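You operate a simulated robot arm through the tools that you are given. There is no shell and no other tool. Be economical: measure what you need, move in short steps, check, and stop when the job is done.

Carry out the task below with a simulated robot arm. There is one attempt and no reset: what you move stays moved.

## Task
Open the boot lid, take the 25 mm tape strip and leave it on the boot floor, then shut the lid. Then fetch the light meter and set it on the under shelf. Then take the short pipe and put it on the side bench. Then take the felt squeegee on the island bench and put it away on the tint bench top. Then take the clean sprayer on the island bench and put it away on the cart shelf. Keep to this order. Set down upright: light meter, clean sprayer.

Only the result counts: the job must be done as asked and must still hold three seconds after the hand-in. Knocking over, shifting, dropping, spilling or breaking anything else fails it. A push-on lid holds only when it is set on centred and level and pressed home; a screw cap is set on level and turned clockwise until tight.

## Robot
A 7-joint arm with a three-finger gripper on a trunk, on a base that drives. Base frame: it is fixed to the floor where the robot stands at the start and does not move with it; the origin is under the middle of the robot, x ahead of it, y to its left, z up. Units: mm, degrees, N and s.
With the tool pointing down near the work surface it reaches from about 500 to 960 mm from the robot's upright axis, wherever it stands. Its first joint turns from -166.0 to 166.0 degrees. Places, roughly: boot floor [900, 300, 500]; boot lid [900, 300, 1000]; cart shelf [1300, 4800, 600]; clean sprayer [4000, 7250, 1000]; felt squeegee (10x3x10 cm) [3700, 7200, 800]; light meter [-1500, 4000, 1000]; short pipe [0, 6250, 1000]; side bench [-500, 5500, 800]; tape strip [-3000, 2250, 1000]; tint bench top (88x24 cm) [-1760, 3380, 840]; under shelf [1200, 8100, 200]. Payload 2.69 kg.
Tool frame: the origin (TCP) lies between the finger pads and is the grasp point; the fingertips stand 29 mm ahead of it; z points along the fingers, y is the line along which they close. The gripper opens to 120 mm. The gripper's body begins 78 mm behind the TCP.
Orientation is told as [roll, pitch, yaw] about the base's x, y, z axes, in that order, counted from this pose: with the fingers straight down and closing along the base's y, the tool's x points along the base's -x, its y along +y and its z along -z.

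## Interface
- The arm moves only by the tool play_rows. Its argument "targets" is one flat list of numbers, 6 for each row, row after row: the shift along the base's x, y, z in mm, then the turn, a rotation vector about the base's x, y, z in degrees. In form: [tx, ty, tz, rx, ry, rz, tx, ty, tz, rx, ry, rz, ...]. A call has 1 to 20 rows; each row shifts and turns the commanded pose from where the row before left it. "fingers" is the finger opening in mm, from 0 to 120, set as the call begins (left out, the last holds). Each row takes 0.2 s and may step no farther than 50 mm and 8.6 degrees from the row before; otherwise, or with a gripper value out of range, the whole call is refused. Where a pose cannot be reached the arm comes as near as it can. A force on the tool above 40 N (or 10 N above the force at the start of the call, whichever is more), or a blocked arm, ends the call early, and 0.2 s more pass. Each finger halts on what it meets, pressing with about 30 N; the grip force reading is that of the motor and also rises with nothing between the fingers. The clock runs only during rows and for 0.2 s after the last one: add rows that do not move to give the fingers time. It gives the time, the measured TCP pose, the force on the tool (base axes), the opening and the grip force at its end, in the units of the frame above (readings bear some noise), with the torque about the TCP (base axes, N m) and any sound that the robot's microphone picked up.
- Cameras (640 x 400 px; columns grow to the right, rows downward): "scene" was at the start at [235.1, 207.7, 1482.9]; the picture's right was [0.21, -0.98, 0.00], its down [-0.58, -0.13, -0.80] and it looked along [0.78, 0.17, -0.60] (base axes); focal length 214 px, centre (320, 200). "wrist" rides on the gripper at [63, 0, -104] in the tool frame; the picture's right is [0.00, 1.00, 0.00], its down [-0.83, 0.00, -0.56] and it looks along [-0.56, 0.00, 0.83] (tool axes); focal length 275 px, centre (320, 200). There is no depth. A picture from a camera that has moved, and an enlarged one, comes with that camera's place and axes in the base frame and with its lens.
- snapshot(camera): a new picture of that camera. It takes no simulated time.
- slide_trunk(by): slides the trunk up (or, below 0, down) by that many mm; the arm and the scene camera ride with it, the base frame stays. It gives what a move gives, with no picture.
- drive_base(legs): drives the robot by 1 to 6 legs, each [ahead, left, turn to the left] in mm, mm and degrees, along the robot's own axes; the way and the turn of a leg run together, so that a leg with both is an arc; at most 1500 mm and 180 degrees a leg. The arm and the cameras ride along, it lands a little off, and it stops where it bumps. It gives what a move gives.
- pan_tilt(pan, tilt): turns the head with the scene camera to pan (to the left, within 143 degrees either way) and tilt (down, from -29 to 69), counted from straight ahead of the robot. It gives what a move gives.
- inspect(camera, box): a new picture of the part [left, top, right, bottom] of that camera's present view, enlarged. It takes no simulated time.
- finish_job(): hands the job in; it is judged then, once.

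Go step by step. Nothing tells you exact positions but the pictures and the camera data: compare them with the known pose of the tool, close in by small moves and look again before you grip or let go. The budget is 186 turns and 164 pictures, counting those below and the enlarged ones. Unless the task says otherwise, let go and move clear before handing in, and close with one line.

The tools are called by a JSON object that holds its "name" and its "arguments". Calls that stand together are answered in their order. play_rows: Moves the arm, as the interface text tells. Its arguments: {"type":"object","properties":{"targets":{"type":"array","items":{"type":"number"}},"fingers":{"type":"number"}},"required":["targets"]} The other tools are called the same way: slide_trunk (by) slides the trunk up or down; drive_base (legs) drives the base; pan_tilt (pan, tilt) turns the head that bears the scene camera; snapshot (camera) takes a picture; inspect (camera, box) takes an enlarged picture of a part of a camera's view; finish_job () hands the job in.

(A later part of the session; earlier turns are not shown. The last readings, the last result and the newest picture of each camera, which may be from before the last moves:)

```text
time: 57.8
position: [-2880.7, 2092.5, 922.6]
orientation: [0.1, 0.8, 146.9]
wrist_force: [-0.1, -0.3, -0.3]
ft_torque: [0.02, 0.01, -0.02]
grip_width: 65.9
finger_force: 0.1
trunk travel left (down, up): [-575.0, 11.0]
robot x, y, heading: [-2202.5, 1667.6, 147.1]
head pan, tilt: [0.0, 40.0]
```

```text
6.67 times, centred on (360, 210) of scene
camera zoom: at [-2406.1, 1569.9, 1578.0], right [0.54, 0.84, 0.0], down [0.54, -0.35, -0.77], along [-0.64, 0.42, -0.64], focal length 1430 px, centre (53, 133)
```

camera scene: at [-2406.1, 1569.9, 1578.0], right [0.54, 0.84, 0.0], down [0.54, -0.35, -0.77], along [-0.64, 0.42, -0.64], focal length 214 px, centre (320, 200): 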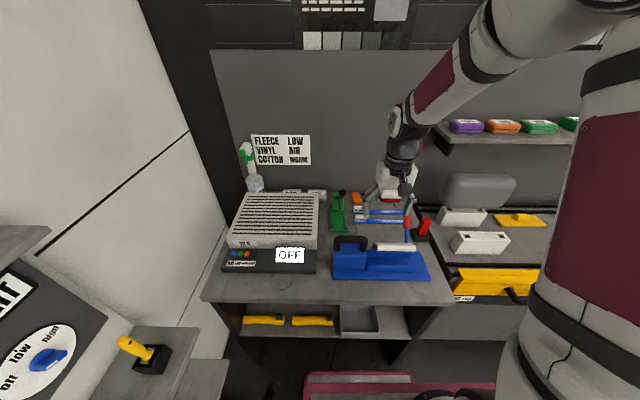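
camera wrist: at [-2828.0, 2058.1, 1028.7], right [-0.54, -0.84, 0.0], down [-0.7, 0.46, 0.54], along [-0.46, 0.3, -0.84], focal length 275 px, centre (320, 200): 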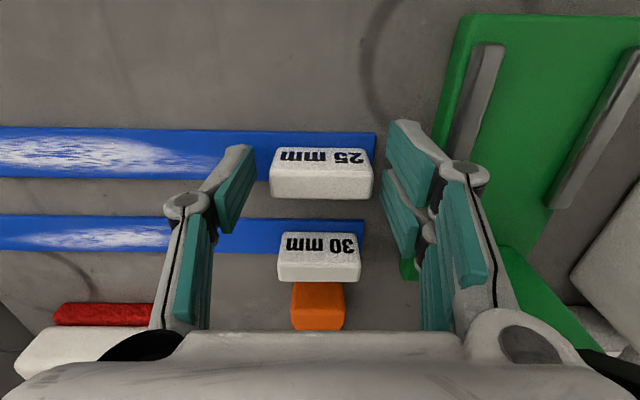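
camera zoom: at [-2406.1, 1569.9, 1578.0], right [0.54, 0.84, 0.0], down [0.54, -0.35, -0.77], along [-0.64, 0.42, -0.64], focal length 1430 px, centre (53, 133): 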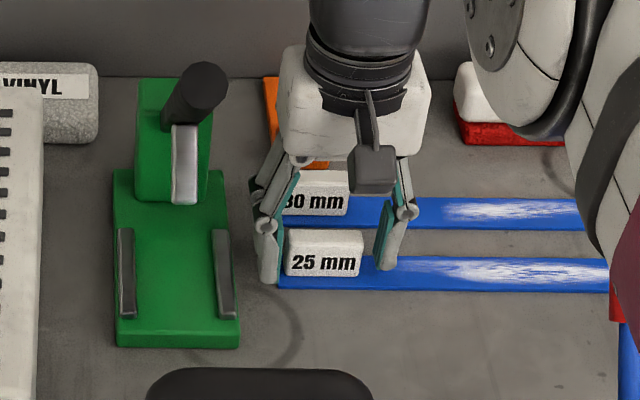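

Fingers straddle the tag. Close.

{"name": "play_rows", "arguments": {"targets": [0, 0, 0, 0, 0, 0, 0, 0, 0, 0, 0, 0, 0, 0, 0, 0, 0, 0], "fingers": 20}}

{"name": "play_rows", "arguments": {"targets": [0, 0, 20, 0, 0, 0, 0, 0, 30, 0, 0, 0, 0, 0, 40, 0, 0, 0]}}

{"name": "snapshot", "arguments": {"camera": "wrist"}}

```text
time: 58.5
position: [-2879.7, 2092.4, 923.2]
orientation: [0.0, 0.8, 146.9]
wrist_force: [-1.1, -1.1, 0.4]
ft_torque: [-0.05, 0.07, 0.06]
grip_width: 48.6
finger_force: 29.6
trunk travel left (down, up): [-575.0, 11.0]
robot x, y, heading: [-2199.9, 1664.0, 147.0]
head pan, tilt: [0.0, 40.0]
```

```text
time: 59.4
position: [-2880.1, 2093.2, 1013.7]
orientation: [0.0, 0.9, 146.9]
wrist_force: [-0.3, -1.0, -1.1]
ft_torque: [-0.05, 0.02, 0.02]
grip_width: 50.2
finger_force: 30.1
trunk travel left (down, up): [-575.0, 11.0]
robot x, y, heading: [-2200.2, 1664.4, 146.8]
head pan, tilt: [0.0, 40.0]
```

```text
123 pictures are left
camera wrist: at [-2827.8, 2059.4, 1119.3], right [-0.54, -0.84, 0.0], down [-0.71, 0.46, 0.54], along [-0.46, 0.29, -0.84], focal length 275 px, centre (320, 200)
```

wrist: 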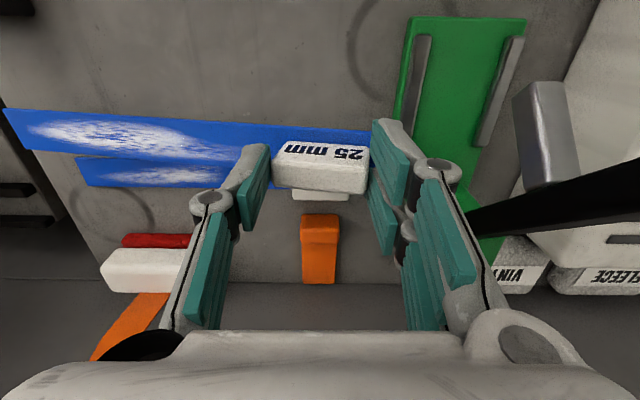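

Held and lifted. Lift further, straight up, and check that nothing else was disturbed.

{"name": "play_rows", "arguments": {"targets": [0, 0, 45, 0, 0, 0, 0, 0, 45, 0, 0, 0, 0, 0, 45, 0, 0, 0, 0, 0, 45, 0, 0, 0]}}

{"name": "snapshot", "arguments": {"camera": "scene"}}

{"name": "snapshot", "arguments": {"camera": "wrist"}}

```text
time: 60.4
position: [-2882.4, 2091.0, 1194.3]
orientation: [0.0, 1.0, 146.9]
wrist_force: [-0.1, -0.1, 0.0]
ft_torque: [-0.02, -0.03, -0.04]
grip_width: 50.0
finger_force: 30.2
trunk travel left (down, up): [-575.0, 11.0]
robot x, y, heading: [-2197.7, 1660.9, 147.3]
head pan, tilt: [0.0, 40.0]
```

```text
122 pictures are left
camera scene: at [-2406.2, 1570.0, 1578.0], right [0.54, 0.84, 0.0], down [0.54, -0.35, -0.77], along [-0.64, 0.42, -0.64], focal length 214 px, centre (320, 200)
```

scene: 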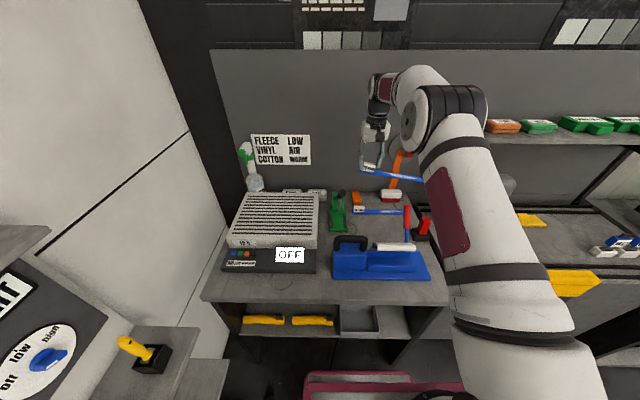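

```text
121 pictures are left
camera wrist: at [-2830.2, 2056.8, 1300.0], right [-0.54, -0.84, 0.0], down [-0.71, 0.46, 0.54], along [-0.46, 0.29, -0.84], focal length 275 px, centre (320, 200)
```

wrist: 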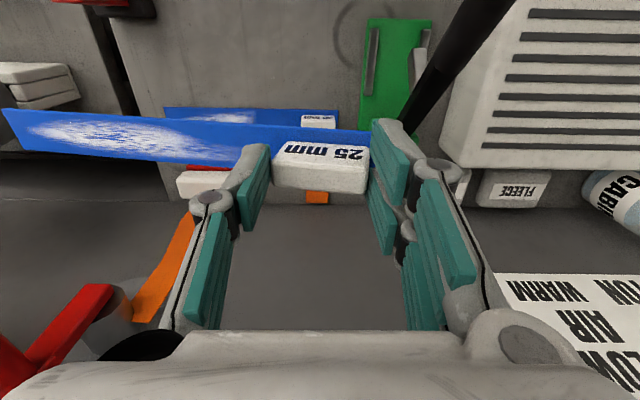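

Only the 25 mm strip came up. I'll retract the arm and drive back to the car's rear with an 18° heading.

{"name": "play_rows", "arguments": {"targets": [36, -23, 0, 0, 0, 0, 36, -23, 0, 0, 0, 0, 36, -23, 0, 0, 0, 0, 36, -23, 0, 0, 0, 0, 36, -23, 0, 0, 0, 0, 36, -23, 0, 0, 0, 0]}}

{"name": "drive_base", "arguments": {"legs": [[-1251, 231, 0], [0, 0, -129], [907, -1073, 0]]}}

{"name": "pan_tilt", "arguments": {"pan": 15, "tilt": 40}}

{"name": "snapshot", "arguments": {"camera": "scene"}}

```text
time: 61.8
position: [-2663.7, 1954.1, 1193.7]
orientation: [0.0, 0.7, 147.0]
wrist_force: [-0.7, -0.2, 0.0]
ft_torque: [-0.02, -0.03, 0.01]
grip_width: 50.0
finger_force: 29.9
trunk travel left (down, up): [-575.0, 11.0]
robot x, y, heading: [-2196.3, 1663.3, 147.1]
head pan, tilt: [0.0, 40.0]
```

```text
time: 80.0
position: [428.8, 252.9, 1192.5]
orientation: [0.0, 0.8, 17.7]
wrist_force: [0.8, -0.9, -0.4]
ft_torque: [0.01, 0.02, 0.02]
grip_width: 49.6
finger_force: 30.1
trunk travel left (down, up): [-575.0, 11.0]
robot x, y, heading: [-91.0, 74.6, 17.9]
head pan, tilt: [0.0, 40.0]
```

```text
time: 80.8
position: [428.8, 253.8, 1193.6]
orientation: [0.0, 0.9, 17.6]
wrist_force: [0.4, -0.2, 0.1]
ft_torque: [0.0, 0.0, -0.02]
grip_width: 49.4
finger_force: 30.5
trunk travel left (down, up): [-575.0, 11.0]
robot x, y, heading: [-89.4, 80.2, 18.1]
head pan, tilt: [15.0, 40.0]
```

```text
120 pictures are left
camera scene: at [-39.4, 315.3, 1578.0], right [0.54, -0.84, 0.0], down [-0.54, -0.35, -0.77], along [0.64, 0.42, -0.64], focal length 214 px, centre (320, 200)
```

scene: 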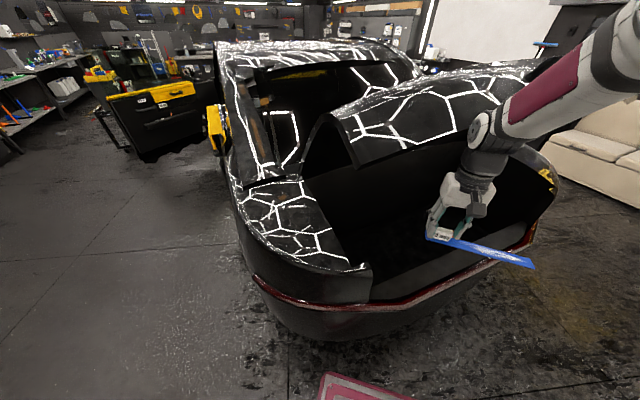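

The boot is open before me. I'll lower the trunk by 200 mm in steps (it also shifts forward) and see how it moves.

{"name": "slide_trunk", "arguments": {"by": -100}}

{"name": "slide_trunk", "arguments": {"by": -100}}

```text
time: 82.1
position: [425.7, 253.4, 1093.1]
orientation: [0.0, 0.9, 17.8]
wrist_force: [0.6, -0.4, -1.2]
ft_torque: [0.04, -0.02, 0.01]
grip_width: 49.6
finger_force: 30.2
trunk travel left (down, up): [-475.0, 111.0]
robot x, y, heading: [-89.2, 79.1, 18.2]
head pan, tilt: [15.0, 40.0]
```

```text
time: 83.4
position: [427.9, 253.0, 992.5]
orientation: [0.1, 0.8, 17.6]
wrist_force: [-0.4, 0.5, 0.1]
ft_torque: [0.0, 0.01, 0.01]
grip_width: 49.8
finger_force: 29.9
trunk travel left (down, up): [-375.0, 211.0]
robot x, y, heading: [-92.1, 77.8, 17.9]
head pan, tilt: [15.0, 40.0]
```

The trunk now slides purely vertically. I'll reposition closer, with a heading of about -15°, to have comfortable reach into the boot.

{"name": "drive_base", "arguments": {"legs": [[0, 0, -33], [192, -60, 0]]}}

{"name": "pan_tilt", "arguments": {"pan": 45, "tilt": 50}}

{"name": "snapshot", "arguments": {"camera": "scene"}}

```text
time: 86.6
position: [610.1, -162.8, 992.5]
orientation: [0.0, 0.8, -15.0]
wrist_force: [0.0, -0.1, -0.5]
ft_torque: [0.01, -0.02, 0.02]
grip_width: 49.1
finger_force: 29.8
trunk travel left (down, up): [-375.0, 211.0]
robot x, y, heading: [81.6, -32.8, -14.8]
head pan, tilt: [15.0, 40.0]
```

```text
time: 87.6
position: [611.5, -162.5, 993.3]
orientation: [-0.1, 0.9, -15.0]
wrist_force: [-0.3, 0.3, -1.0]
ft_torque: [0.01, 0.02, 0.01]
grip_width: 49.2
finger_force: 30.0
trunk travel left (down, up): [-375.0, 211.0]
robot x, y, heading: [79.0, -31.0, -14.8]
head pan, tilt: [45.0, 50.0]
```

```text
119 pictures are left
camera scene: at [408.7, 135.5, 1363.5], right [0.5, -0.86, 0.0], down [-0.66, -0.39, -0.64], along [0.56, 0.32, -0.77], focal length 214 px, centre (320, 200)
```

scene: 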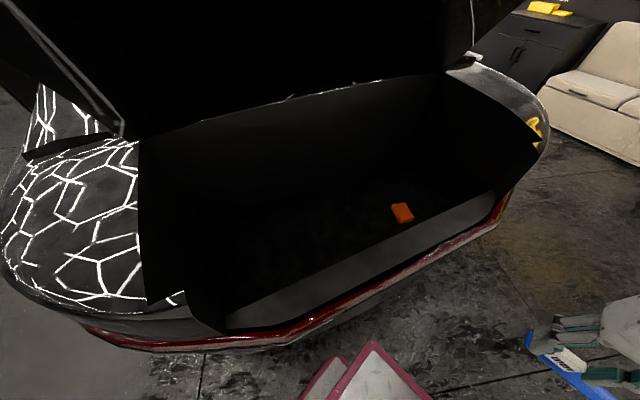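

Now swing the held strip over the boot, turning it parallel to the sill.

{"name": "play_rows", "arguments": {"targets": [9, 39.1, 0, 0, 0, 6.1, 9, 39.1, 0, 0, 0, 6.1, 9, 39.1, 0, 0, 0, 6.1, 9, 39.1, 0, 0, 0, 6.1, 9, 39.1, 0, 0, 0, 6.1, 9, 39.1, 0, 0, 0, 6.1, 9, 39.1, 0, 0, 0, 6.1, 9, 39.1, 0, 0, 0, 6.1, 9, 39.1, 0, 0, 0, 6.1, 9, 39.1, 0, 0, 0, 6.1, 9, 39.1, 0, 0, 0, 6.1, 9, 39.1, 0, 0, 0, 6.1]}}

{"name": "snapshot", "arguments": {"camera": "scene"}}

{"name": "snapshot", "arguments": {"camera": "wrist"}}

```text
time: 90.2
position: [718.6, 306.3, 991.5]
orientation: [0.1, 0.9, 58.2]
wrist_force: [0.2, 0.2, -0.2]
ft_torque: [0.05, 0.02, 0.0]
grip_width: 49.4
finger_force: 30.0
trunk travel left (down, up): [-375.0, 211.0]
robot x, y, heading: [79.8, -34.8, -14.7]
head pan, tilt: [45.0, 50.0]
```

```text
118 pictures are left
camera scene: at [408.7, 135.2, 1363.6], right [0.5, -0.86, 0.0], down [-0.66, -0.39, -0.64], along [0.56, 0.32, -0.77], focal length 214 px, centre (320, 200)
```

scene: 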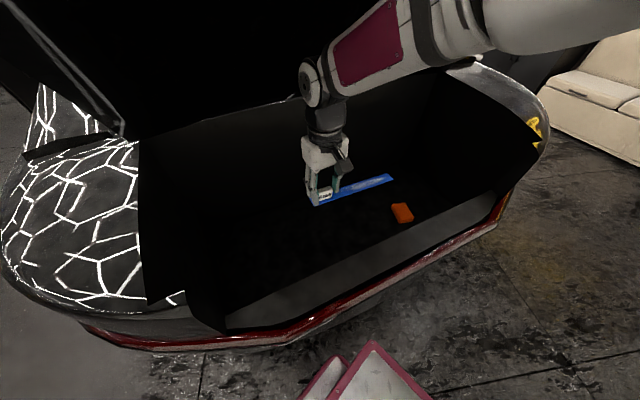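

```text
117 pictures are left
camera wrist: at [686.4, 252.0, 1097.7], right [-0.85, 0.52, 0.0], down [0.44, 0.72, 0.54], along [0.28, 0.46, -0.84], focal length 275 px, centre (320, 200)
```

wrist: 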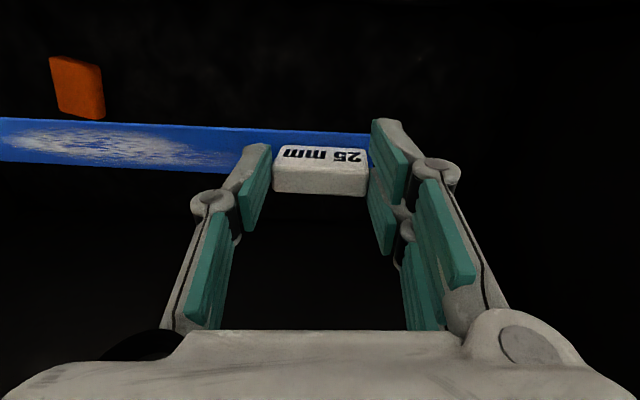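

The place under the tool is clear; the orange item lies well to the side. Lower with the trunk by 250 mm.

{"name": "slide_trunk", "arguments": {"by": -250}}

{"name": "snapshot", "arguments": {"camera": "wrist"}}

{"name": "snapshot", "arguments": {"camera": "scene"}}

```text
time: 92.8
position: [719.2, 307.1, 743.2]
orientation: [0.0, 0.8, 58.2]
wrist_force: [0.3, 0.1, -0.5]
ft_torque: [0.02, 0.01, 0.02]
grip_width: 49.3
finger_force: 30.2
trunk travel left (down, up): [-125.0, 461.0]
robot x, y, heading: [81.4, -29.5, -14.4]
head pan, tilt: [45.0, 50.0]
```

```text
116 pictures are left
camera wrist: at [687.3, 254.1, 848.5], right [-0.85, 0.52, 0.0], down [0.44, 0.71, 0.54], along [0.29, 0.46, -0.84], focal length 275 px, centre (320, 200)
```

wrist: 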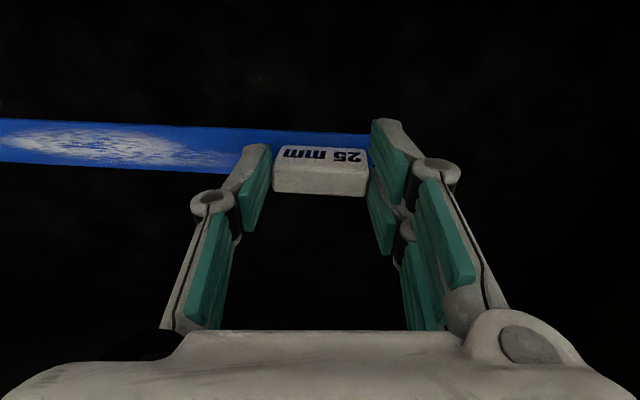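

```text
115 pictures are left
camera scene: at [484.1, 115.8, 1113.7], right [0.5, -0.86, 0.0], down [-0.66, -0.39, -0.64], along [0.56, 0.32, -0.77], focal length 214 px, centre (320, 200)
```

scene: 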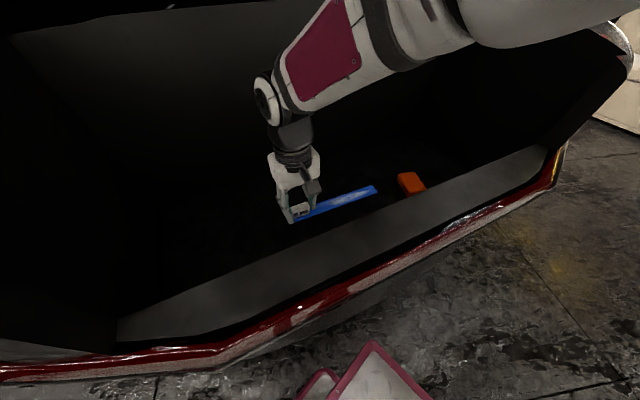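

Descend with the arm, in small steps with force watch.

{"name": "play_rows", "arguments": {"targets": [0, 0, -20, 0, 0, 0, 0, 0, -20, 0, 0, 0, 0, 0, -20, 0, 0, 0, 0, 0, -20, 0, 0, 0, 0, 0, -20, 0, 0, 0]}}

{"name": "snapshot", "arguments": {"camera": "scene"}}

{"name": "inspect", "arguments": {"camera": "wrist", "box": [0, 0, 320, 200]}}

```text
time: 94.0
position: [719.4, 307.2, 642.9]
orientation: [0.1, 0.8, 58.2]
wrist_force: [-0.4, 0.5, -1.0]
ft_torque: [0.0, 0.0, -0.01]
grip_width: 49.4
finger_force: 30.2
trunk travel left (down, up): [-125.0, 461.0]
robot x, y, heading: [81.9, -26.4, -14.9]
head pan, tilt: [45.0, 50.0]
```

```text
114 pictures are left
camera scene: at [484.1, 115.7, 1113.7], right [0.5, -0.86, 0.0], down [-0.66, -0.39, -0.64], along [0.56, 0.32, -0.77], focal length 214 px, centre (320, 200)
```

scene: 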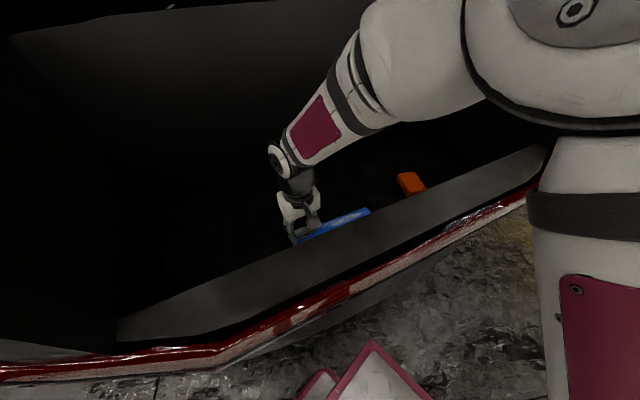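

```text
2.00 times, centred on (160, 100) of wrist
camera zoom: at [687.6, 253.7, 747.9], right [-0.85, 0.52, 0.0], down [0.44, 0.72, 0.54], along [0.28, 0.46, -0.84], focal length 551 px, centre (640, 400)
```

zoom: 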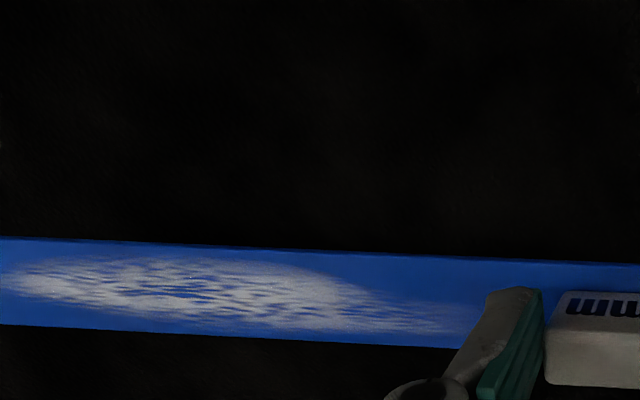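

{"name": "play_rows", "arguments": {"targets": [0, 0, -10, 0, 0, 0, 0, 0, -10, 0, 0, 0, 0, 0, -10, 0, 0, 0, 0, 0, -10, 0, 0, 0, 0, 0, -10, 0, 0, 0, 0, 0, -8, 0, 0, 0, 0, 0, -8, 0, 0, 0]}}

{"name": "inspect", "arguments": {"camera": "scene", "box": [220, 140, 460, 290]}}

```text
time: 95.5
position: [718.2, 308.7, 579.4]
orientation: [0.0, 0.7, 58.2]
wrist_force: [-5.7, -3.3, 35.7]
ft_torque: [-0.3, 0.36, 0.03]
grip_width: 49.0
finger_force: 30.0
trunk travel left (down, up): [-125.0, 461.0]
robot x, y, heading: [77.1, -33.3, -14.6]
head pan, tilt: [45.0, 50.0]
```

```text
2.67 times, centred on (340, 215) of scene
camera zoom: at [483.1, 115.2, 1114.5], right [0.5, -0.86, 0.0], down [-0.66, -0.39, -0.64], along [0.56, 0.32, -0.77], focal length 572 px, centre (267, 160)
```

zoom: 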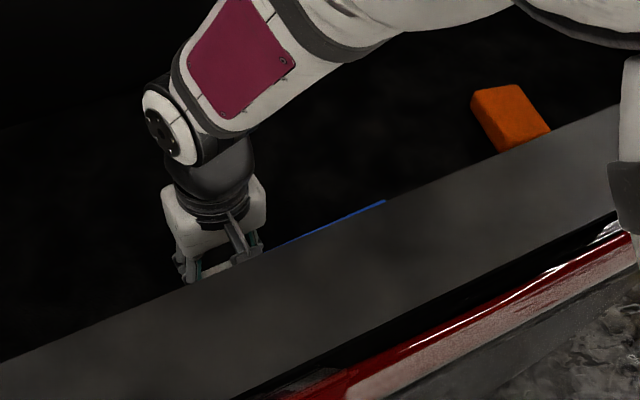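

Contact at z≈579: the strip is on the boot floor. Relieve the press a little and open.

{"name": "play_rows", "arguments": {"targets": [0, 0, 2, 0, 0, 0, 0, 0, 0, 0, 0, 0]}}

{"name": "play_rows", "arguments": {"targets": [0, 0, 0, 0, 0, 0, 0, 0, 0, 0, 0, 0], "fingers": 66}}

{"name": "play_rows", "arguments": {"targets": [0, 0, 15, 0, 0, 0, 0, 0, 25, 0, 0, 0, 0, 0, 40, 0, 0, 0]}}

{"name": "snapshot", "arguments": {"camera": "wrist"}}

```text
time: 96.2
position: [718.5, 307.2, 578.5]
orientation: [0.0, 0.7, 58.2]
wrist_force: [-3.0, 4.4, 22.1]
ft_torque: [0.1, 0.13, 0.04]
grip_width: 48.7
finger_force: 30.0
trunk travel left (down, up): [-125.0, 461.0]
robot x, y, heading: [79.6, -28.3, -14.7]
head pan, tilt: [45.0, 50.0]
```

```text
time: 96.8
position: [718.1, 306.9, 578.0]
orientation: [-0.1, 0.9, 58.1]
wrist_force: [1.1, 0.2, 0.0]
ft_torque: [-0.02, 0.03, -0.01]
grip_width: 65.9
finger_force: 0.0
trunk travel left (down, up): [-125.0, 461.0]
robot x, y, heading: [77.6, -32.1, -14.8]
head pan, tilt: [45.0, 50.0]
```

```text
time: 97.5
position: [720.0, 305.8, 659.9]
orientation: [0.0, 0.8, 58.3]
wrist_force: [-1.0, -0.5, 0.5]
ft_torque: [0.0, 0.02, 0.02]
grip_width: 66.2
finger_force: 0.0
trunk travel left (down, up): [-125.0, 461.0]
robot x, y, heading: [81.0, -27.7, -14.5]
head pan, tilt: [45.0, 50.0]
```

```text
111 pictures are left
camera wrist: at [688.3, 253.5, 764.8], right [-0.85, 0.52, 0.0], down [0.44, 0.72, 0.54], along [0.28, 0.46, -0.84], focal length 275 px, centre (320, 200)
```

wrist: 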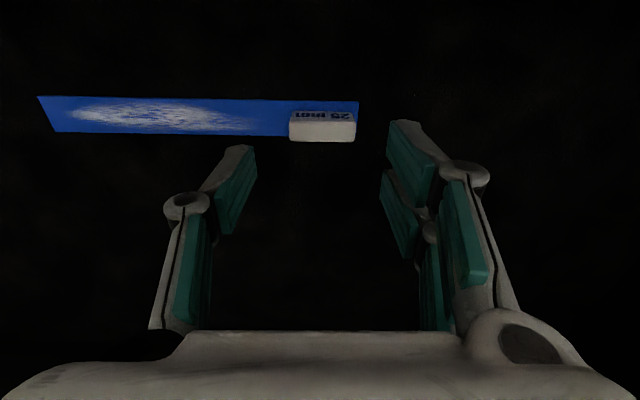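

The strip lies flat in the boot. Now back out by the same path.

{"name": "play_rows", "arguments": {"targets": [0, 0, 28, 0, 0, 0, 0, 0, 28, 0, 0, 0, 0, 0, 28, 0, 0, 0]}}

{"name": "slide_trunk", "arguments": {"by": 250}}

{"name": "play_rows", "arguments": {"targets": [-9, -39.1, 0, 0, 0, -6.1, -9, -39.1, 0, 0, 0, -6.1, -9, -39.1, 0, 0, 0, -6.1, -9, -39.1, 0, 0, 0, -6.1, -9, -39.1, 0, 0, 0, -6.1, -9, -39.1, 0, 0, 0, -6.1, -9, -39.1, 0, 0, 0, -6.1, -9, -39.1, 0, 0, 0, -6.1, -9, -39.1, 0, 0, 0, -6.1, -9, -39.1, 0, 0, 0, -6.1, -9, -39.1, 0, 0, 0, -6.1, -9, -39.1, 0, 0, 0, -6.1]}}

{"name": "slide_trunk", "arguments": {"by": 200}}

{"name": "pan_tilt", "arguments": {"pan": 40, "tilt": 25}}

{"name": "snapshot", "arguments": {"camera": "scene"}}

```text
time: 98.3
position: [718.6, 305.9, 743.6]
orientation: [0.0, 0.8, 58.1]
wrist_force: [0.1, -0.2, -0.9]
ft_torque: [0.01, 0.02, 0.02]
grip_width: 65.9
finger_force: 0.1
trunk travel left (down, up): [-125.0, 461.0]
robot x, y, heading: [77.2, -30.7, -14.5]
head pan, tilt: [45.0, 50.0]
```

```text
time: 100.9
position: [720.5, 307.9, 992.3]
orientation: [0.0, 0.8, 58.1]
wrist_force: [-0.7, 0.4, 0.2]
ft_torque: [0.0, 0.01, -0.01]
grip_width: 66.0
finger_force: 0.1
trunk travel left (down, up): [-375.0, 211.0]
robot x, y, heading: [82.3, -30.0, -14.7]
head pan, tilt: [45.0, 50.0]
```

```text
time: 103.5
position: [610.1, -160.9, 994.0]
orientation: [0.0, 0.9, -15.0]
wrist_force: [-0.1, 0.6, -0.8]
ft_torque: [-0.01, 0.04, 0.0]
grip_width: 65.7
finger_force: 0.0
trunk travel left (down, up): [-375.0, 211.0]
robot x, y, heading: [78.8, -31.2, -14.7]
head pan, tilt: [45.0, 50.0]
```

```text
time: 105.7
position: [611.3, -162.2, 1193.2]
orientation: [0.0, 0.9, -15.1]
wrist_force: [0.4, -0.1, 0.1]
ft_torque: [-0.02, 0.0, -0.05]
grip_width: 65.9
finger_force: 0.1
trunk travel left (down, up): [-575.0, 11.0]
robot x, y, heading: [81.2, -29.4, -14.6]
head pan, tilt: [45.0, 50.0]
```

```text
time: 106.6
position: [610.7, -161.0, 1193.5]
orientation: [-0.1, 0.8, -15.0]
wrist_force: [0.4, 1.4, -0.4]
ft_torque: [0.01, 0.01, 0.02]
grip_width: 66.0
finger_force: 0.2
trunk travel left (down, up): [-575.0, 11.0]
robot x, y, heading: [78.6, -28.0, -14.7]
head pan, tilt: [40.0, 25.0]
```

```text
110 pictures are left
camera scene: at [250.6, 182.0, 1601.2], right [0.43, -0.9, 0.0], down [-0.38, -0.18, -0.91], along [0.82, 0.39, -0.42], focal length 214 px, centre (320, 200)
```

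scene: 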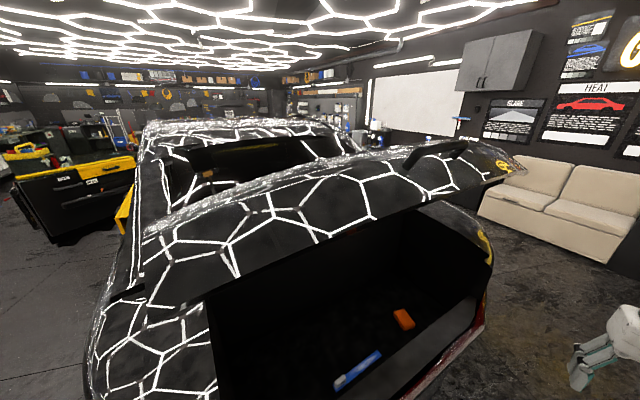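

The strip is in place. To shut the lid I'll cage the handle again: raise the tool, tilt it to match, and approach above the handle.

{"name": "play_rows", "arguments": {"targets": [0, 0, 46, 0, 0, -8.35, 0, 0, 46, 0, 0, -8.35, 0, 0, 46, 6.47, -3.99, 0, 0, 0, 46, 6.47, -3.99, 0, 0, 0, 46, 6.47, -3.99, 0, 0, 0, 46, 6.47, -3.99, 0, 0, 0, 46, 0, 0, 0, 0, 0, 46, 0, 0, 0], "fingers": 100}}

{"name": "play_rows", "arguments": {"targets": [21.4, 34.6, 0, 0, 0, 0, 21.4, 34.6, 0, 0, 0, 0, 21.4, 34.6, 0, 0, 0, 0, 21.4, 34.6, 0, 0, 0, 0, 21.4, 34.6, 0, 0, 0, 0]}}

{"name": "snapshot", "arguments": {"camera": "wrist"}}

{"name": "snapshot", "arguments": {"camera": "scene"}}

```text
time: 108.4
position: [610.8, -164.5, 1561.9]
orientation: [30.3, 0.7, -31.2]
wrist_force: [-0.9, -0.3, 0.8]
ft_torque: [0.0, 0.01, -0.03]
grip_width: 100.1
finger_force: 0.0
trunk travel left (down, up): [-575.0, 11.0]
robot x, y, heading: [79.5, -29.7, -14.7]
head pan, tilt: [40.0, 25.0]
```

```text
time: 109.6
position: [719.4, 9.9, 1559.9]
orientation: [30.3, 0.7, -31.4]
wrist_force: [-0.3, -0.8, -0.2]
ft_torque: [0.03, -0.05, -0.02]
grip_width: 100.1
finger_force: 0.0
trunk travel left (down, up): [-575.0, 11.0]
robot x, y, heading: [79.6, -31.7, -14.9]
head pan, tilt: [40.0, 25.0]
```

```text
109 pictures are left
camera wrist: at [640.0, -2.9, 1650.5], right [0.45, 0.74, 0.51], down [0.57, -0.67, 0.47], along [0.69, 0.08, -0.72], focal length 275 px, centre (320, 200)
```

wrist: 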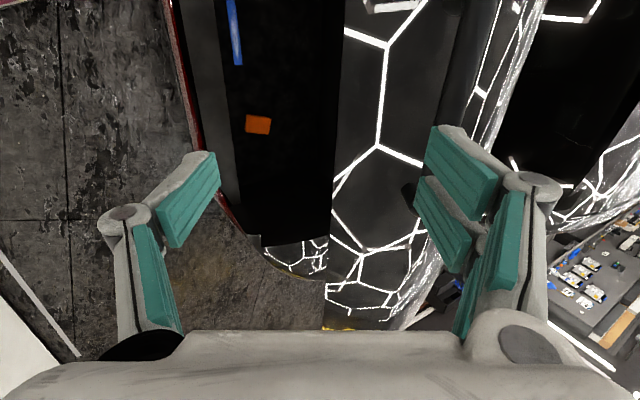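

```text
108 pictures are left
camera scene: at [250.5, 181.5, 1601.3], right [0.43, -0.9, 0.0], down [-0.38, -0.18, -0.91], along [0.82, 0.39, -0.42], focal length 214 px, centre (320, 200)
```

scene: 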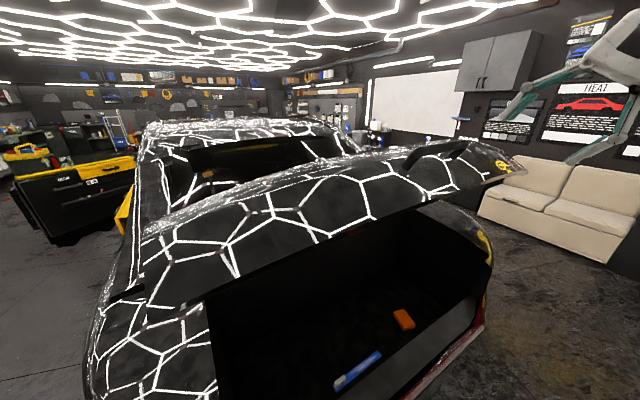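

The handle is where expected. Move on to the pre-grasp above it.

{"name": "play_rows", "arguments": {"targets": [21, 35, 3, 0, 0, 0, 21, 35, 0, 0, 0, 0, 21, 35, 0, 0, 0, 0]}}

{"name": "snapshot", "arguments": {"camera": "wrist"}}

```text
time: 110.4
position: [783.9, 116.9, 1564.6]
orientation: [30.5, 0.7, -31.4]
wrist_force: [-0.3, -1.0, 0.2]
ft_torque: [0.06, -0.07, 0.03]
grip_width: 99.8
finger_force: 0.0
trunk travel left (down, up): [-575.0, 11.0]
robot x, y, heading: [84.3, -28.9, -14.7]
head pan, tilt: [40.0, 25.0]
```

```text
107 pictures are left
camera wrist: at [702.6, 102.6, 1654.9], right [0.45, 0.74, 0.51], down [0.57, -0.67, 0.47], along [0.69, 0.08, -0.72], focal length 275 px, centre (320, 200)
```

wrist: 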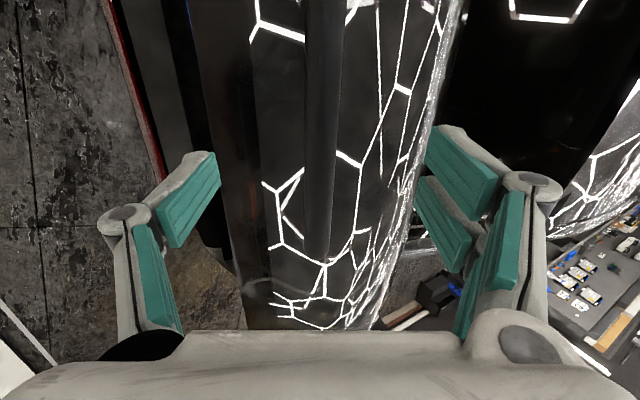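

Centred. Advance along the tool axis onto the bar, then narrow to a cage.

{"name": "play_rows", "arguments": {"targets": [5.6, 9, -17.5, 0, 0, 0, 5.6, 9, -17.5, 0, 0, 0, 5.6, 9, -17.5, 0, 0, 0, 5, 8, -16, 0, 0, 0]}}

{"name": "play_rows", "arguments": {"targets": [0, 0, 0, 0, 0, 0, 0, 0, 0, 0, 0, 0, 0, 0, 0, 0, 0, 0], "fingers": 28}}

{"name": "snapshot", "arguments": {"camera": "wrist"}}

```text
time: 111.4
position: [802.3, 152.8, 1493.6]
orientation: [30.5, 0.8, -31.3]
wrist_force: [-0.1, 0.2, -0.3]
ft_torque: [0.02, -0.01, -0.01]
grip_width: 99.9
finger_force: 0.1
trunk travel left (down, up): [-575.0, 11.0]
robot x, y, heading: [80.7, -33.5, -14.7]
head pan, tilt: [40.0, 25.0]
```

```text
time: 112.2
position: [802.4, 152.3, 1493.3]
orientation: [30.5, 0.6, -31.3]
wrist_force: [-0.7, 0.6, -0.3]
ft_torque: [0.0, 0.0, 0.0]
grip_width: 28.0
finger_force: 0.0
trunk travel left (down, up): [-575.0, 11.0]
robot x, y, heading: [80.3, -31.6, -14.8]
head pan, tilt: [40.0, 25.0]
```

```text
106 pictures are left
camera wrist: at [723.1, 138.3, 1584.9], right [0.45, 0.74, 0.51], down [0.57, -0.67, 0.47], along [0.69, 0.08, -0.72], focal length 275 px, centre (320, 200)
```

wrist: 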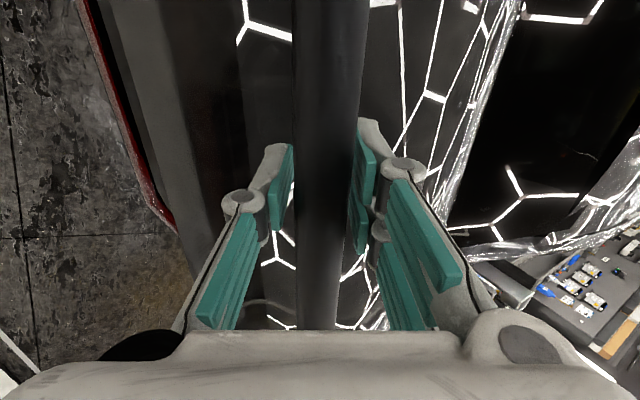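

Caged. Swing the lid down along the arc to about 30°.

{"name": "play_rows", "arguments": {"targets": [-8.5, -13.7, -17.2, 2.55, -1.58, 0, -9.8, -15.9, -23, 2.13, -1.315, 0, -9.8, -15.9, -23, 2.13, -1.315, 0, -8.7, -14.1, -24.5, 2.13, -1.315, 0, -8.7, -14.1, -24.5, 2.13, -1.315, 0, -7.6, -12.2, -25.9, 2.13, -1.315, 0, -7.6, -12.2, -25.9, 2.13, -1.315, 0, -6.4, -10.3, -27.1, 2.13, -1.315, 0, -6.4, -10.3, -27.1, 2.13, -1.315, 0, -5.1, -8.2, -28, 2.13, -1.315, 0, -5.1, -8.2, -28, 2.13, -1.315, 0]}}

{"name": "snapshot", "arguments": {"camera": "wrist"}}

{"name": "snapshot", "arguments": {"camera": "scene"}}

```text
time: 114.6
position: [719.4, 14.6, 1221.9]
orientation: [58.3, 0.5, -31.1]
wrist_force: [0.3, 0.4, -0.5]
ft_torque: [0.01, 0.02, -0.01]
grip_width: 28.3
finger_force: 0.4
trunk travel left (down, up): [-575.0, 11.0]
robot x, y, heading: [78.6, -32.4, -14.7]
head pan, tilt: [40.0, 25.0]
```

```text
105 pictures are left
camera wrist: at [621.1, -30.8, 1277.5], right [0.27, 0.45, 0.85], down [0.47, -0.83, 0.29], along [0.84, 0.32, -0.44], focal length 275 px, centre (320, 200)
```

wrist: 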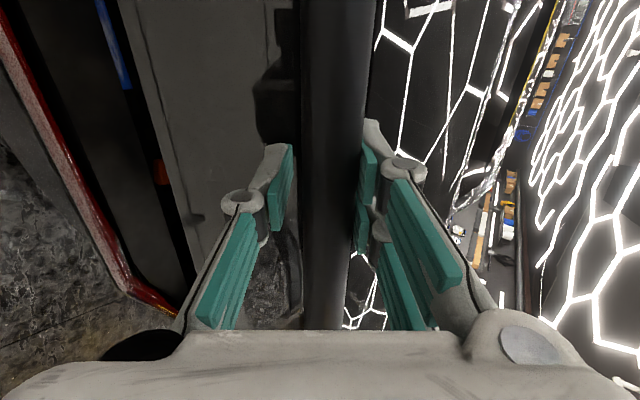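

```text
104 pictures are left
camera scene: at [250.6, 182.2, 1601.2], right [0.43, -0.9, 0.0], down [-0.38, -0.18, -0.91], along [0.82, 0.39, -0.42], focal length 214 px, centre (320, 200)
```

scene: 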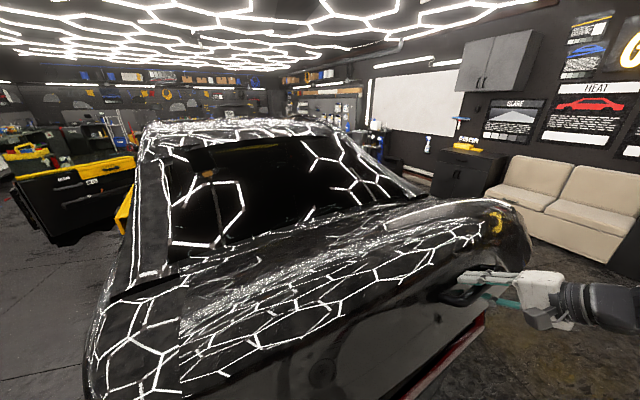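

Continue to nearly shut.

{"name": "play_rows", "arguments": {"targets": [-3.8, -6.1, -28.75, 2.25, -1.39, 0, -3.8, -6.1, -28.75, 2.25, -1.39, 0, -2.5, -4, -29.3, 2.25, -1.39, 0, -2.5, -4, -29.3, 2.25, -1.39, 0, -1.1, -1.8, -29.5, 2.25, -1.39, 0, -1.1, -1.8, -29.5, 2.25, -1.39, 0, 0.3, 0.4, -29.6, 2.25, -1.39, 0, 0.3, 0.4, -29.6, 2.25, -1.39, 0, 1.6, 2.6, -29.5, 2.25, -1.39, 0, 1.6, 2.6, -29.5, 2.25, -1.39, 0, 3, 4.8, -29, 2.25, -1.39, 0]}}

{"name": "play_rows", "arguments": {"targets": [2, 3, -15, 2.25, -1.39, 0, 1.5, 2, -12, 0, 0, 0, 0, 0, -6, 0, 0, 0, 0, 0, -4, 0, 0, 0, 0, 0, -3, 0, 0, 0, 0, 0, -3, 0, 0, 0]}}

{"name": "snapshot", "arguments": {"camera": "wrist"}}

{"name": "snapshot", "arguments": {"camera": "scene"}}

```text
time: 117.0
position: [709.4, 4.1, 897.2]
orientation: [87.4, 0.2, -30.9]
wrist_force: [-0.2, -1.3, 0.8]
ft_torque: [-0.01, 0.02, 0.02]
grip_width: 28.4
finger_force: 0.1
trunk travel left (down, up): [-575.0, 11.0]
robot x, y, heading: [77.6, -26.3, -14.7]
head pan, tilt: [40.0, 25.0]
```

```text
time: 118.4
position: [715.1, 7.4, 856.1]
orientation: [90.1, 0.1, -30.8]
wrist_force: [-1.3, -0.3, 2.7]
ft_torque: [-0.04, 0.03, 0.03]
grip_width: 29.0
finger_force: 1.7
trunk travel left (down, up): [-575.0, 11.0]
robot x, y, heading: [80.3, -32.1, -14.8]
head pan, tilt: [40.0, 25.0]
```

```text
103 pictures are left
camera wrist: at [607.7, -50.3, 855.7], right [0.0, 0.0, 1.0], down [0.43, -0.9, 0.0], along [0.9, 0.43, 0.0], focal length 275 px, centre (320, 200)
```

wrist: 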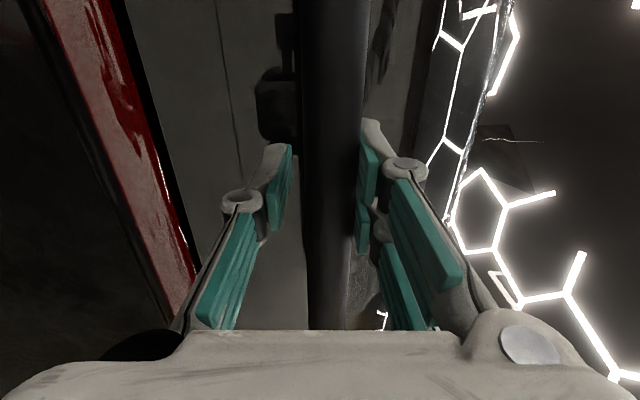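

```text
102 pictures are left
camera scene: at [250.5, 182.0, 1601.3], right [0.43, -0.9, 0.0], down [-0.38, -0.18, -0.91], along [0.82, 0.39, -0.42], focal length 214 px, centre (320, 200)
```

scene: 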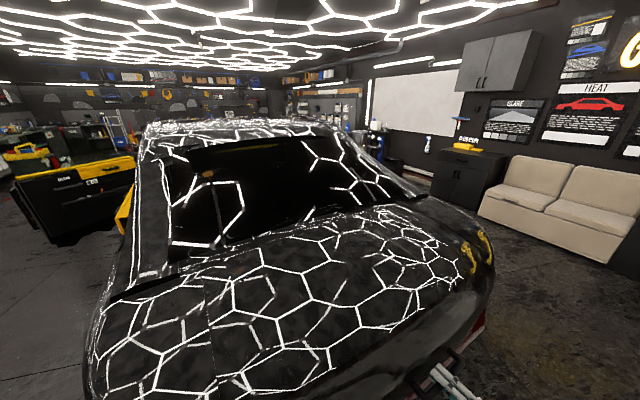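

Almost home; press down gently until the force shows the stop.

{"name": "play_rows", "arguments": {"targets": [0, 0, -3, 0, 0, 0, 0, 0, -3, 0, 0, 0, 0, 0, -3, 0, 0, 0, 0, 0, -3, 0, 0, 0]}}

```text
time: 119.4
position: [716.8, 8.4, 847.2]
orientation: [90.5, 0.0, -30.9]
wrist_force: [7.2, 2.1, 29.0]
ft_torque: [-0.07, 0.32, 0.21]
grip_width: 46.7
finger_force: 13.9
trunk travel left (down, up): [-575.0, 11.0]
robot x, y, heading: [78.8, -27.1, -14.8]
head pan, tilt: [40.0, 25.0]
```

The lid is at its stop. Open, centre on the bar, and withdraw straight back.

{"name": "play_rows", "arguments": {"targets": [0, 0, 5, 0, 0, 0, 0, 0, 8, 0, 0, 0, 0, 0, 0, 0, 0, 0], "fingers": 70}}

{"name": "snapshot", "arguments": {"camera": "wrist"}}

{"name": "play_rows", "arguments": {"targets": [-10, -17, 0, 0, 0, 0, -15, -24, 0, 0, 0, 0, -15, -24, 0, 0, 0, 0, -15, -24, 0, 0, 0, 0]}}

{"name": "snapshot", "arguments": {"camera": "wrist"}}

{"name": "snapshot", "arguments": {"camera": "scene"}}

```text
time: 120.2
position: [712.8, 8.5, 856.3]
orientation: [90.1, 0.1, -30.8]
wrist_force: [0.3, 0.7, 0.4]
ft_torque: [0.0, 0.01, -0.01]
grip_width: 69.9
finger_force: 0.0
trunk travel left (down, up): [-575.0, 11.0]
robot x, y, heading: [81.0, -34.6, -14.8]
head pan, tilt: [40.0, 25.0]
```

```text
101 pictures are left
camera wrist: at [606.6, -49.4, 856.4], right [0.0, 0.0, 1.0], down [0.43, -0.9, 0.0], along [0.9, 0.43, 0.0], focal length 275 px, centre (320, 200)
```

wrist: 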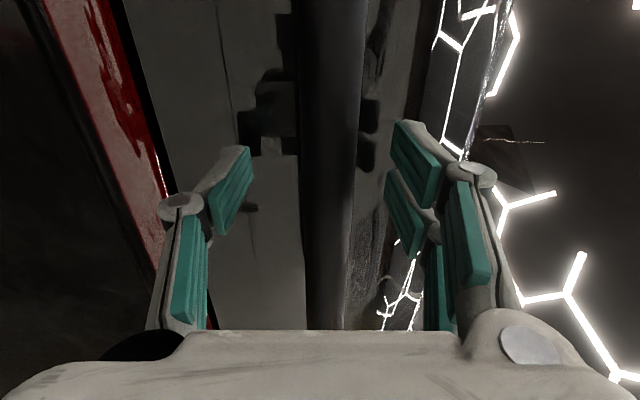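

```text
time: 121.2
position: [658.5, -79.5, 857.0]
orientation: [90.1, 0.1, -30.8]
wrist_force: [0.3, 0.3, 0.0]
ft_torque: [0.03, 0.01, 0.04]
grip_width: 70.1
finger_force: 0.0
trunk travel left (down, up): [-575.0, 11.0]
robot x, y, heading: [79.8, -26.3, -14.6]
head pan, tilt: [40.0, 25.0]
```

```text
100 pictures are left
camera wrist: at [552.2, -137.4, 857.0], right [0.0, 0.0, 1.0], down [0.43, -0.9, 0.0], along [0.9, 0.43, 0.0], focal length 275 px, centre (320, 200)
```

wrist: 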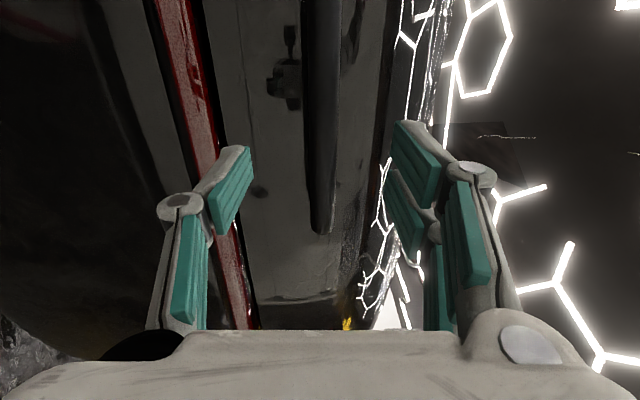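

```text
99 pictures are left
camera scene: at [250.7, 182.3, 1601.2], right [0.43, -0.9, 0.0], down [-0.38, -0.18, -0.91], along [0.82, 0.39, -0.42], focal length 214 px, centre (320, 200)
```

scene: 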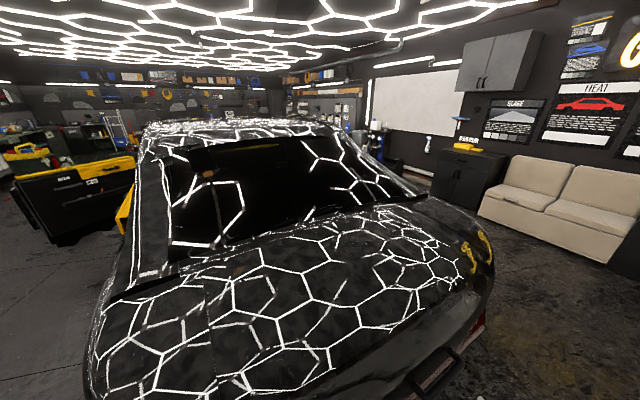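

The lid is shut (bar back at its original height). Now raise and stow the arm, tool down.

{"name": "play_rows", "arguments": {"targets": [0, 0, 40, 0, 0, 0, 0, 0, 40, 0, 0, 0, 0, 0, 40, 0, 0, 0, -6, 0, 18, -7.286, 2.087, 2.087, -6, 0, 18, -7.286, 2.087, 2.087, -6, 0, 18, -7.286, 2.087, 2.087, -6, 0, 18, -7.286, 2.087, 2.087, -6, 0, 18, -7.286, 2.087, 2.087, -6, 0, 18, -7.286, 2.087, 2.087, -6, 0, 18, -7.286, 2.087, 2.087, -6, 0, 18, -7.286, 2.087, 2.087, -6, 0, 18, -7.286, 2.087, 2.087, -6, 0, 18, -7.286, 2.087, 2.087, -6, 0, 18, -7.286, 2.087, 2.087, -6, 0, 18, -7.286, 2.087, 2.087]}}

{"name": "pan_tilt", "arguments": {"pan": 120, "tilt": 10}}

{"name": "inspect", "arguments": {"camera": "scene", "box": [280, 100, 640, 325]}}

```text
time: 124.4
position: [587.3, -82.1, 1193.5]
orientation: [0.0, 1.3, -0.1]
wrist_force: [0.3, -0.9, 0.0]
ft_torque: [0.05, 0.05, -0.01]
grip_width: 70.1
finger_force: 0.0
trunk travel left (down, up): [-575.0, 11.0]
robot x, y, heading: [82.0, -28.9, -14.8]
head pan, tilt: [40.0, 25.0]
```

```text
time: 125.9
position: [585.6, -81.3, 1193.0]
orientation: [0.1, 1.2, -0.1]
wrist_force: [-0.8, -0.5, -0.3]
ft_torque: [0.04, -0.01, -0.01]
grip_width: 70.0
finger_force: 0.0
trunk travel left (down, up): [-575.0, 11.0]
robot x, y, heading: [82.6, -27.2, -15.0]
head pan, tilt: [120.0, 10.0]
```

```text
1.78 times, centred on (460, 212) of scene
camera zoom: at [142.8, 232.4, 1625.6], right [0.96, 0.26, 0.0], down [0.05, -0.17, -0.98], along [-0.26, 0.95, -0.17], focal length 381 px, centre (71, 178)
```

zoom: 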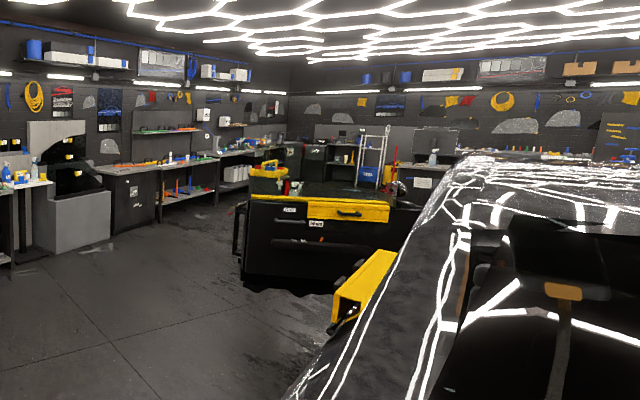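

Next the light meter along the left wall. Drive back from the car, turn to face the wall and slide along it.

{"name": "drive_base", "arguments": {"legs": [[-1364, 410, 0], [0, 0, 163], [1009, -900, 0], [0, -1450, 0]]}}

{"name": "pan_tilt", "arguments": {"pan": 0, "tilt": 25}}

{"name": "snapshot", "arguments": {"camera": "scene"}}

```text
time: 152.8
position: [-1182.3, 3430.3, 1191.9]
orientation: [0.0, 1.2, 162.0]
wrist_force: [-0.4, -0.4, 0.2]
ft_torque: [-0.03, -0.05, 0.01]
grip_width: 69.9
finger_force: 0.0
trunk travel left (down, up): [-575.0, 11.0]
robot x, y, heading: [-714.6, 3228.2, 147.6]
head pan, tilt: [120.0, 10.0]
```

```text
time: 154.8
position: [-1182.6, 3430.1, 1192.6]
orientation: [0.1, 1.3, 161.9]
wrist_force: [-0.2, 0.3, 0.5]
ft_torque: [0.0, -0.02, 0.01]
grip_width: 69.9
finger_force: 0.1
trunk travel left (down, up): [-575.0, 11.0]
robot x, y, heading: [-720.8, 3227.4, 147.5]
head pan, tilt: [0.0, 25.0]
```

```text
97 pictures are left
camera scene: at [-927.7, 3135.7, 1601.3], right [0.54, 0.84, 0.0], down [0.36, -0.23, -0.91], along [-0.76, 0.49, -0.42], focal length 214 px, centre (320, 200)
```

scene: 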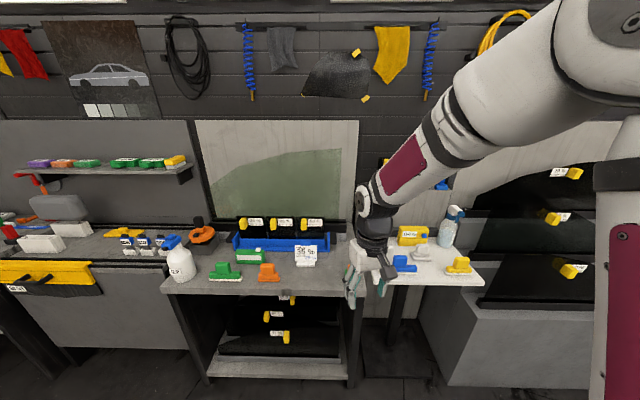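

{"name": "inspect", "arguments": {"camera": "scene", "box": [350, 180, 510, 300]}}

{"name": "inspect", "arguments": {"camera": "scene", "box": [170, 200, 370, 310]}}

```text
3.33 times, centred on (430, 240) of scene
camera zoom: at [-927.7, 3135.7, 1601.3], right [0.54, 0.84, 0.0], down [0.36, -0.23, -0.91], along [-0.76, 0.49, -0.42], focal length 715 px, centre (-47, 67)
```

zoom: 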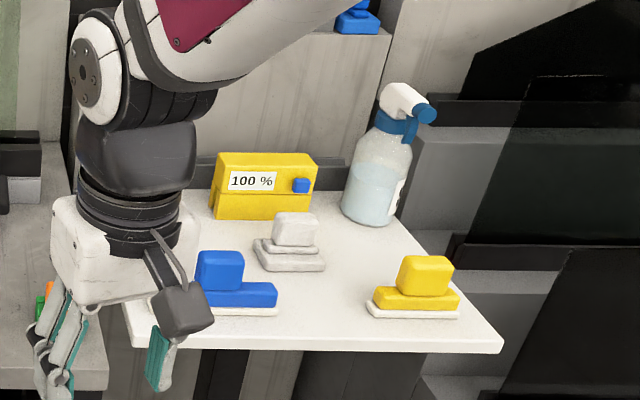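

```text
3.20 times, centred on (270, 255) of scene
camera zoom: at [-927.7, 3135.7, 1601.3], right [0.54, 0.84, 0.0], down [0.36, -0.23, -0.91], along [-0.76, 0.49, -0.42], focal length 686 px, centre (480, 24)
```

zoom: 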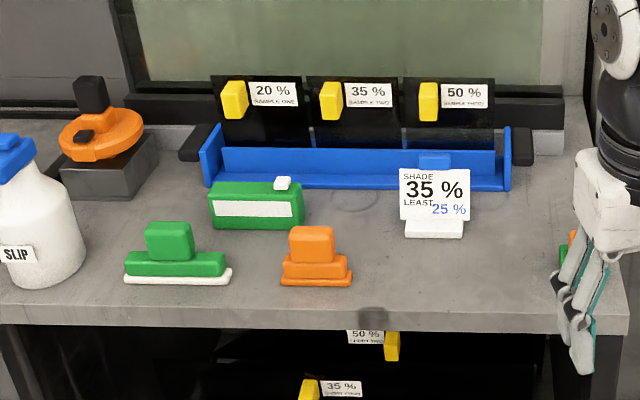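

The yellow "100 %" box on the white table is the light meter. Move closer, opposite it.

{"name": "drive_base", "arguments": {"legs": [[0, -320, 0], [280, 0, 0]]}}

{"name": "pan_tilt", "arguments": {"pan": 5, "tilt": 40}}

{"name": "snapshot", "arguments": {"camera": "scene"}}

{"name": "snapshot", "arguments": {"camera": "wrist"}}

```text
time: 158.5
position: [-1244.3, 3857.3, 1192.7]
orientation: [0.1, 1.2, 161.5]
wrist_force: [-0.5, 0.0, 0.4]
ft_torque: [-0.02, 0.01, -0.02]
grip_width: 69.8
finger_force: 0.1
trunk travel left (down, up): [-575.0, 11.0]
robot x, y, heading: [-780.3, 3650.0, 147.0]
head pan, tilt: [0.0, 25.0]
```

```text
time: 159.3
position: [-1244.2, 3857.4, 1192.0]
orientation: [0.0, 1.2, 161.6]
wrist_force: [0.4, 0.9, 0.1]
ft_torque: [-0.01, 0.0, -0.03]
grip_width: 69.9
finger_force: 0.1
trunk travel left (down, up): [-575.0, 11.0]
robot x, y, heading: [-779.3, 3651.5, 147.0]
head pan, tilt: [5.0, 40.0]
```

```text
94 pictures are left
camera scene: at [-989.5, 3551.0, 1578.0], right [0.47, 0.88, 0.0], down [0.57, -0.3, -0.77], along [-0.68, 0.36, -0.64], focal length 214 px, centre (320, 200)
```

scene: 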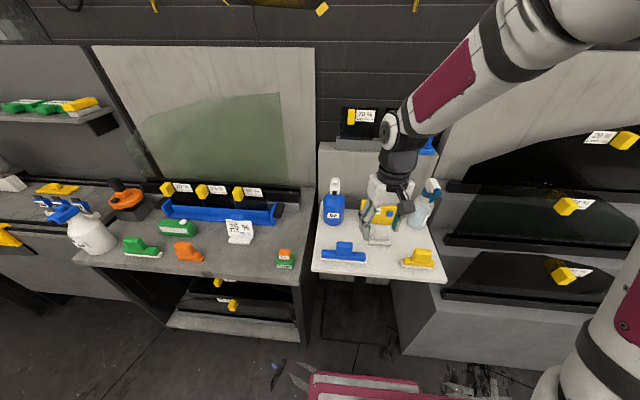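

```text
93 pictures are left
camera wrist: at [-1185.7, 3837.7, 1298.5], right [-0.31, -0.95, 0.0], down [-0.8, 0.26, 0.54], along [-0.51, 0.17, -0.84], focal length 275 px, centre (320, 200)
```

wrist: 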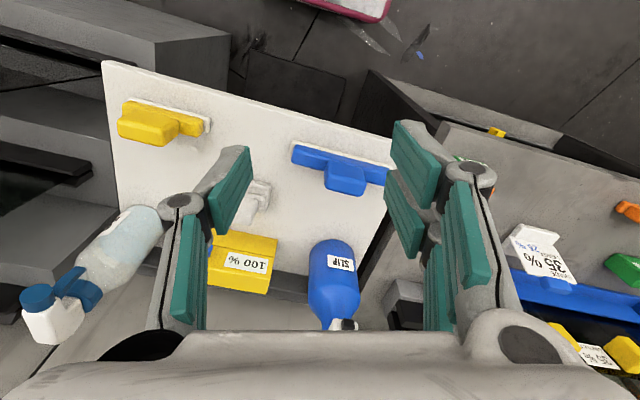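

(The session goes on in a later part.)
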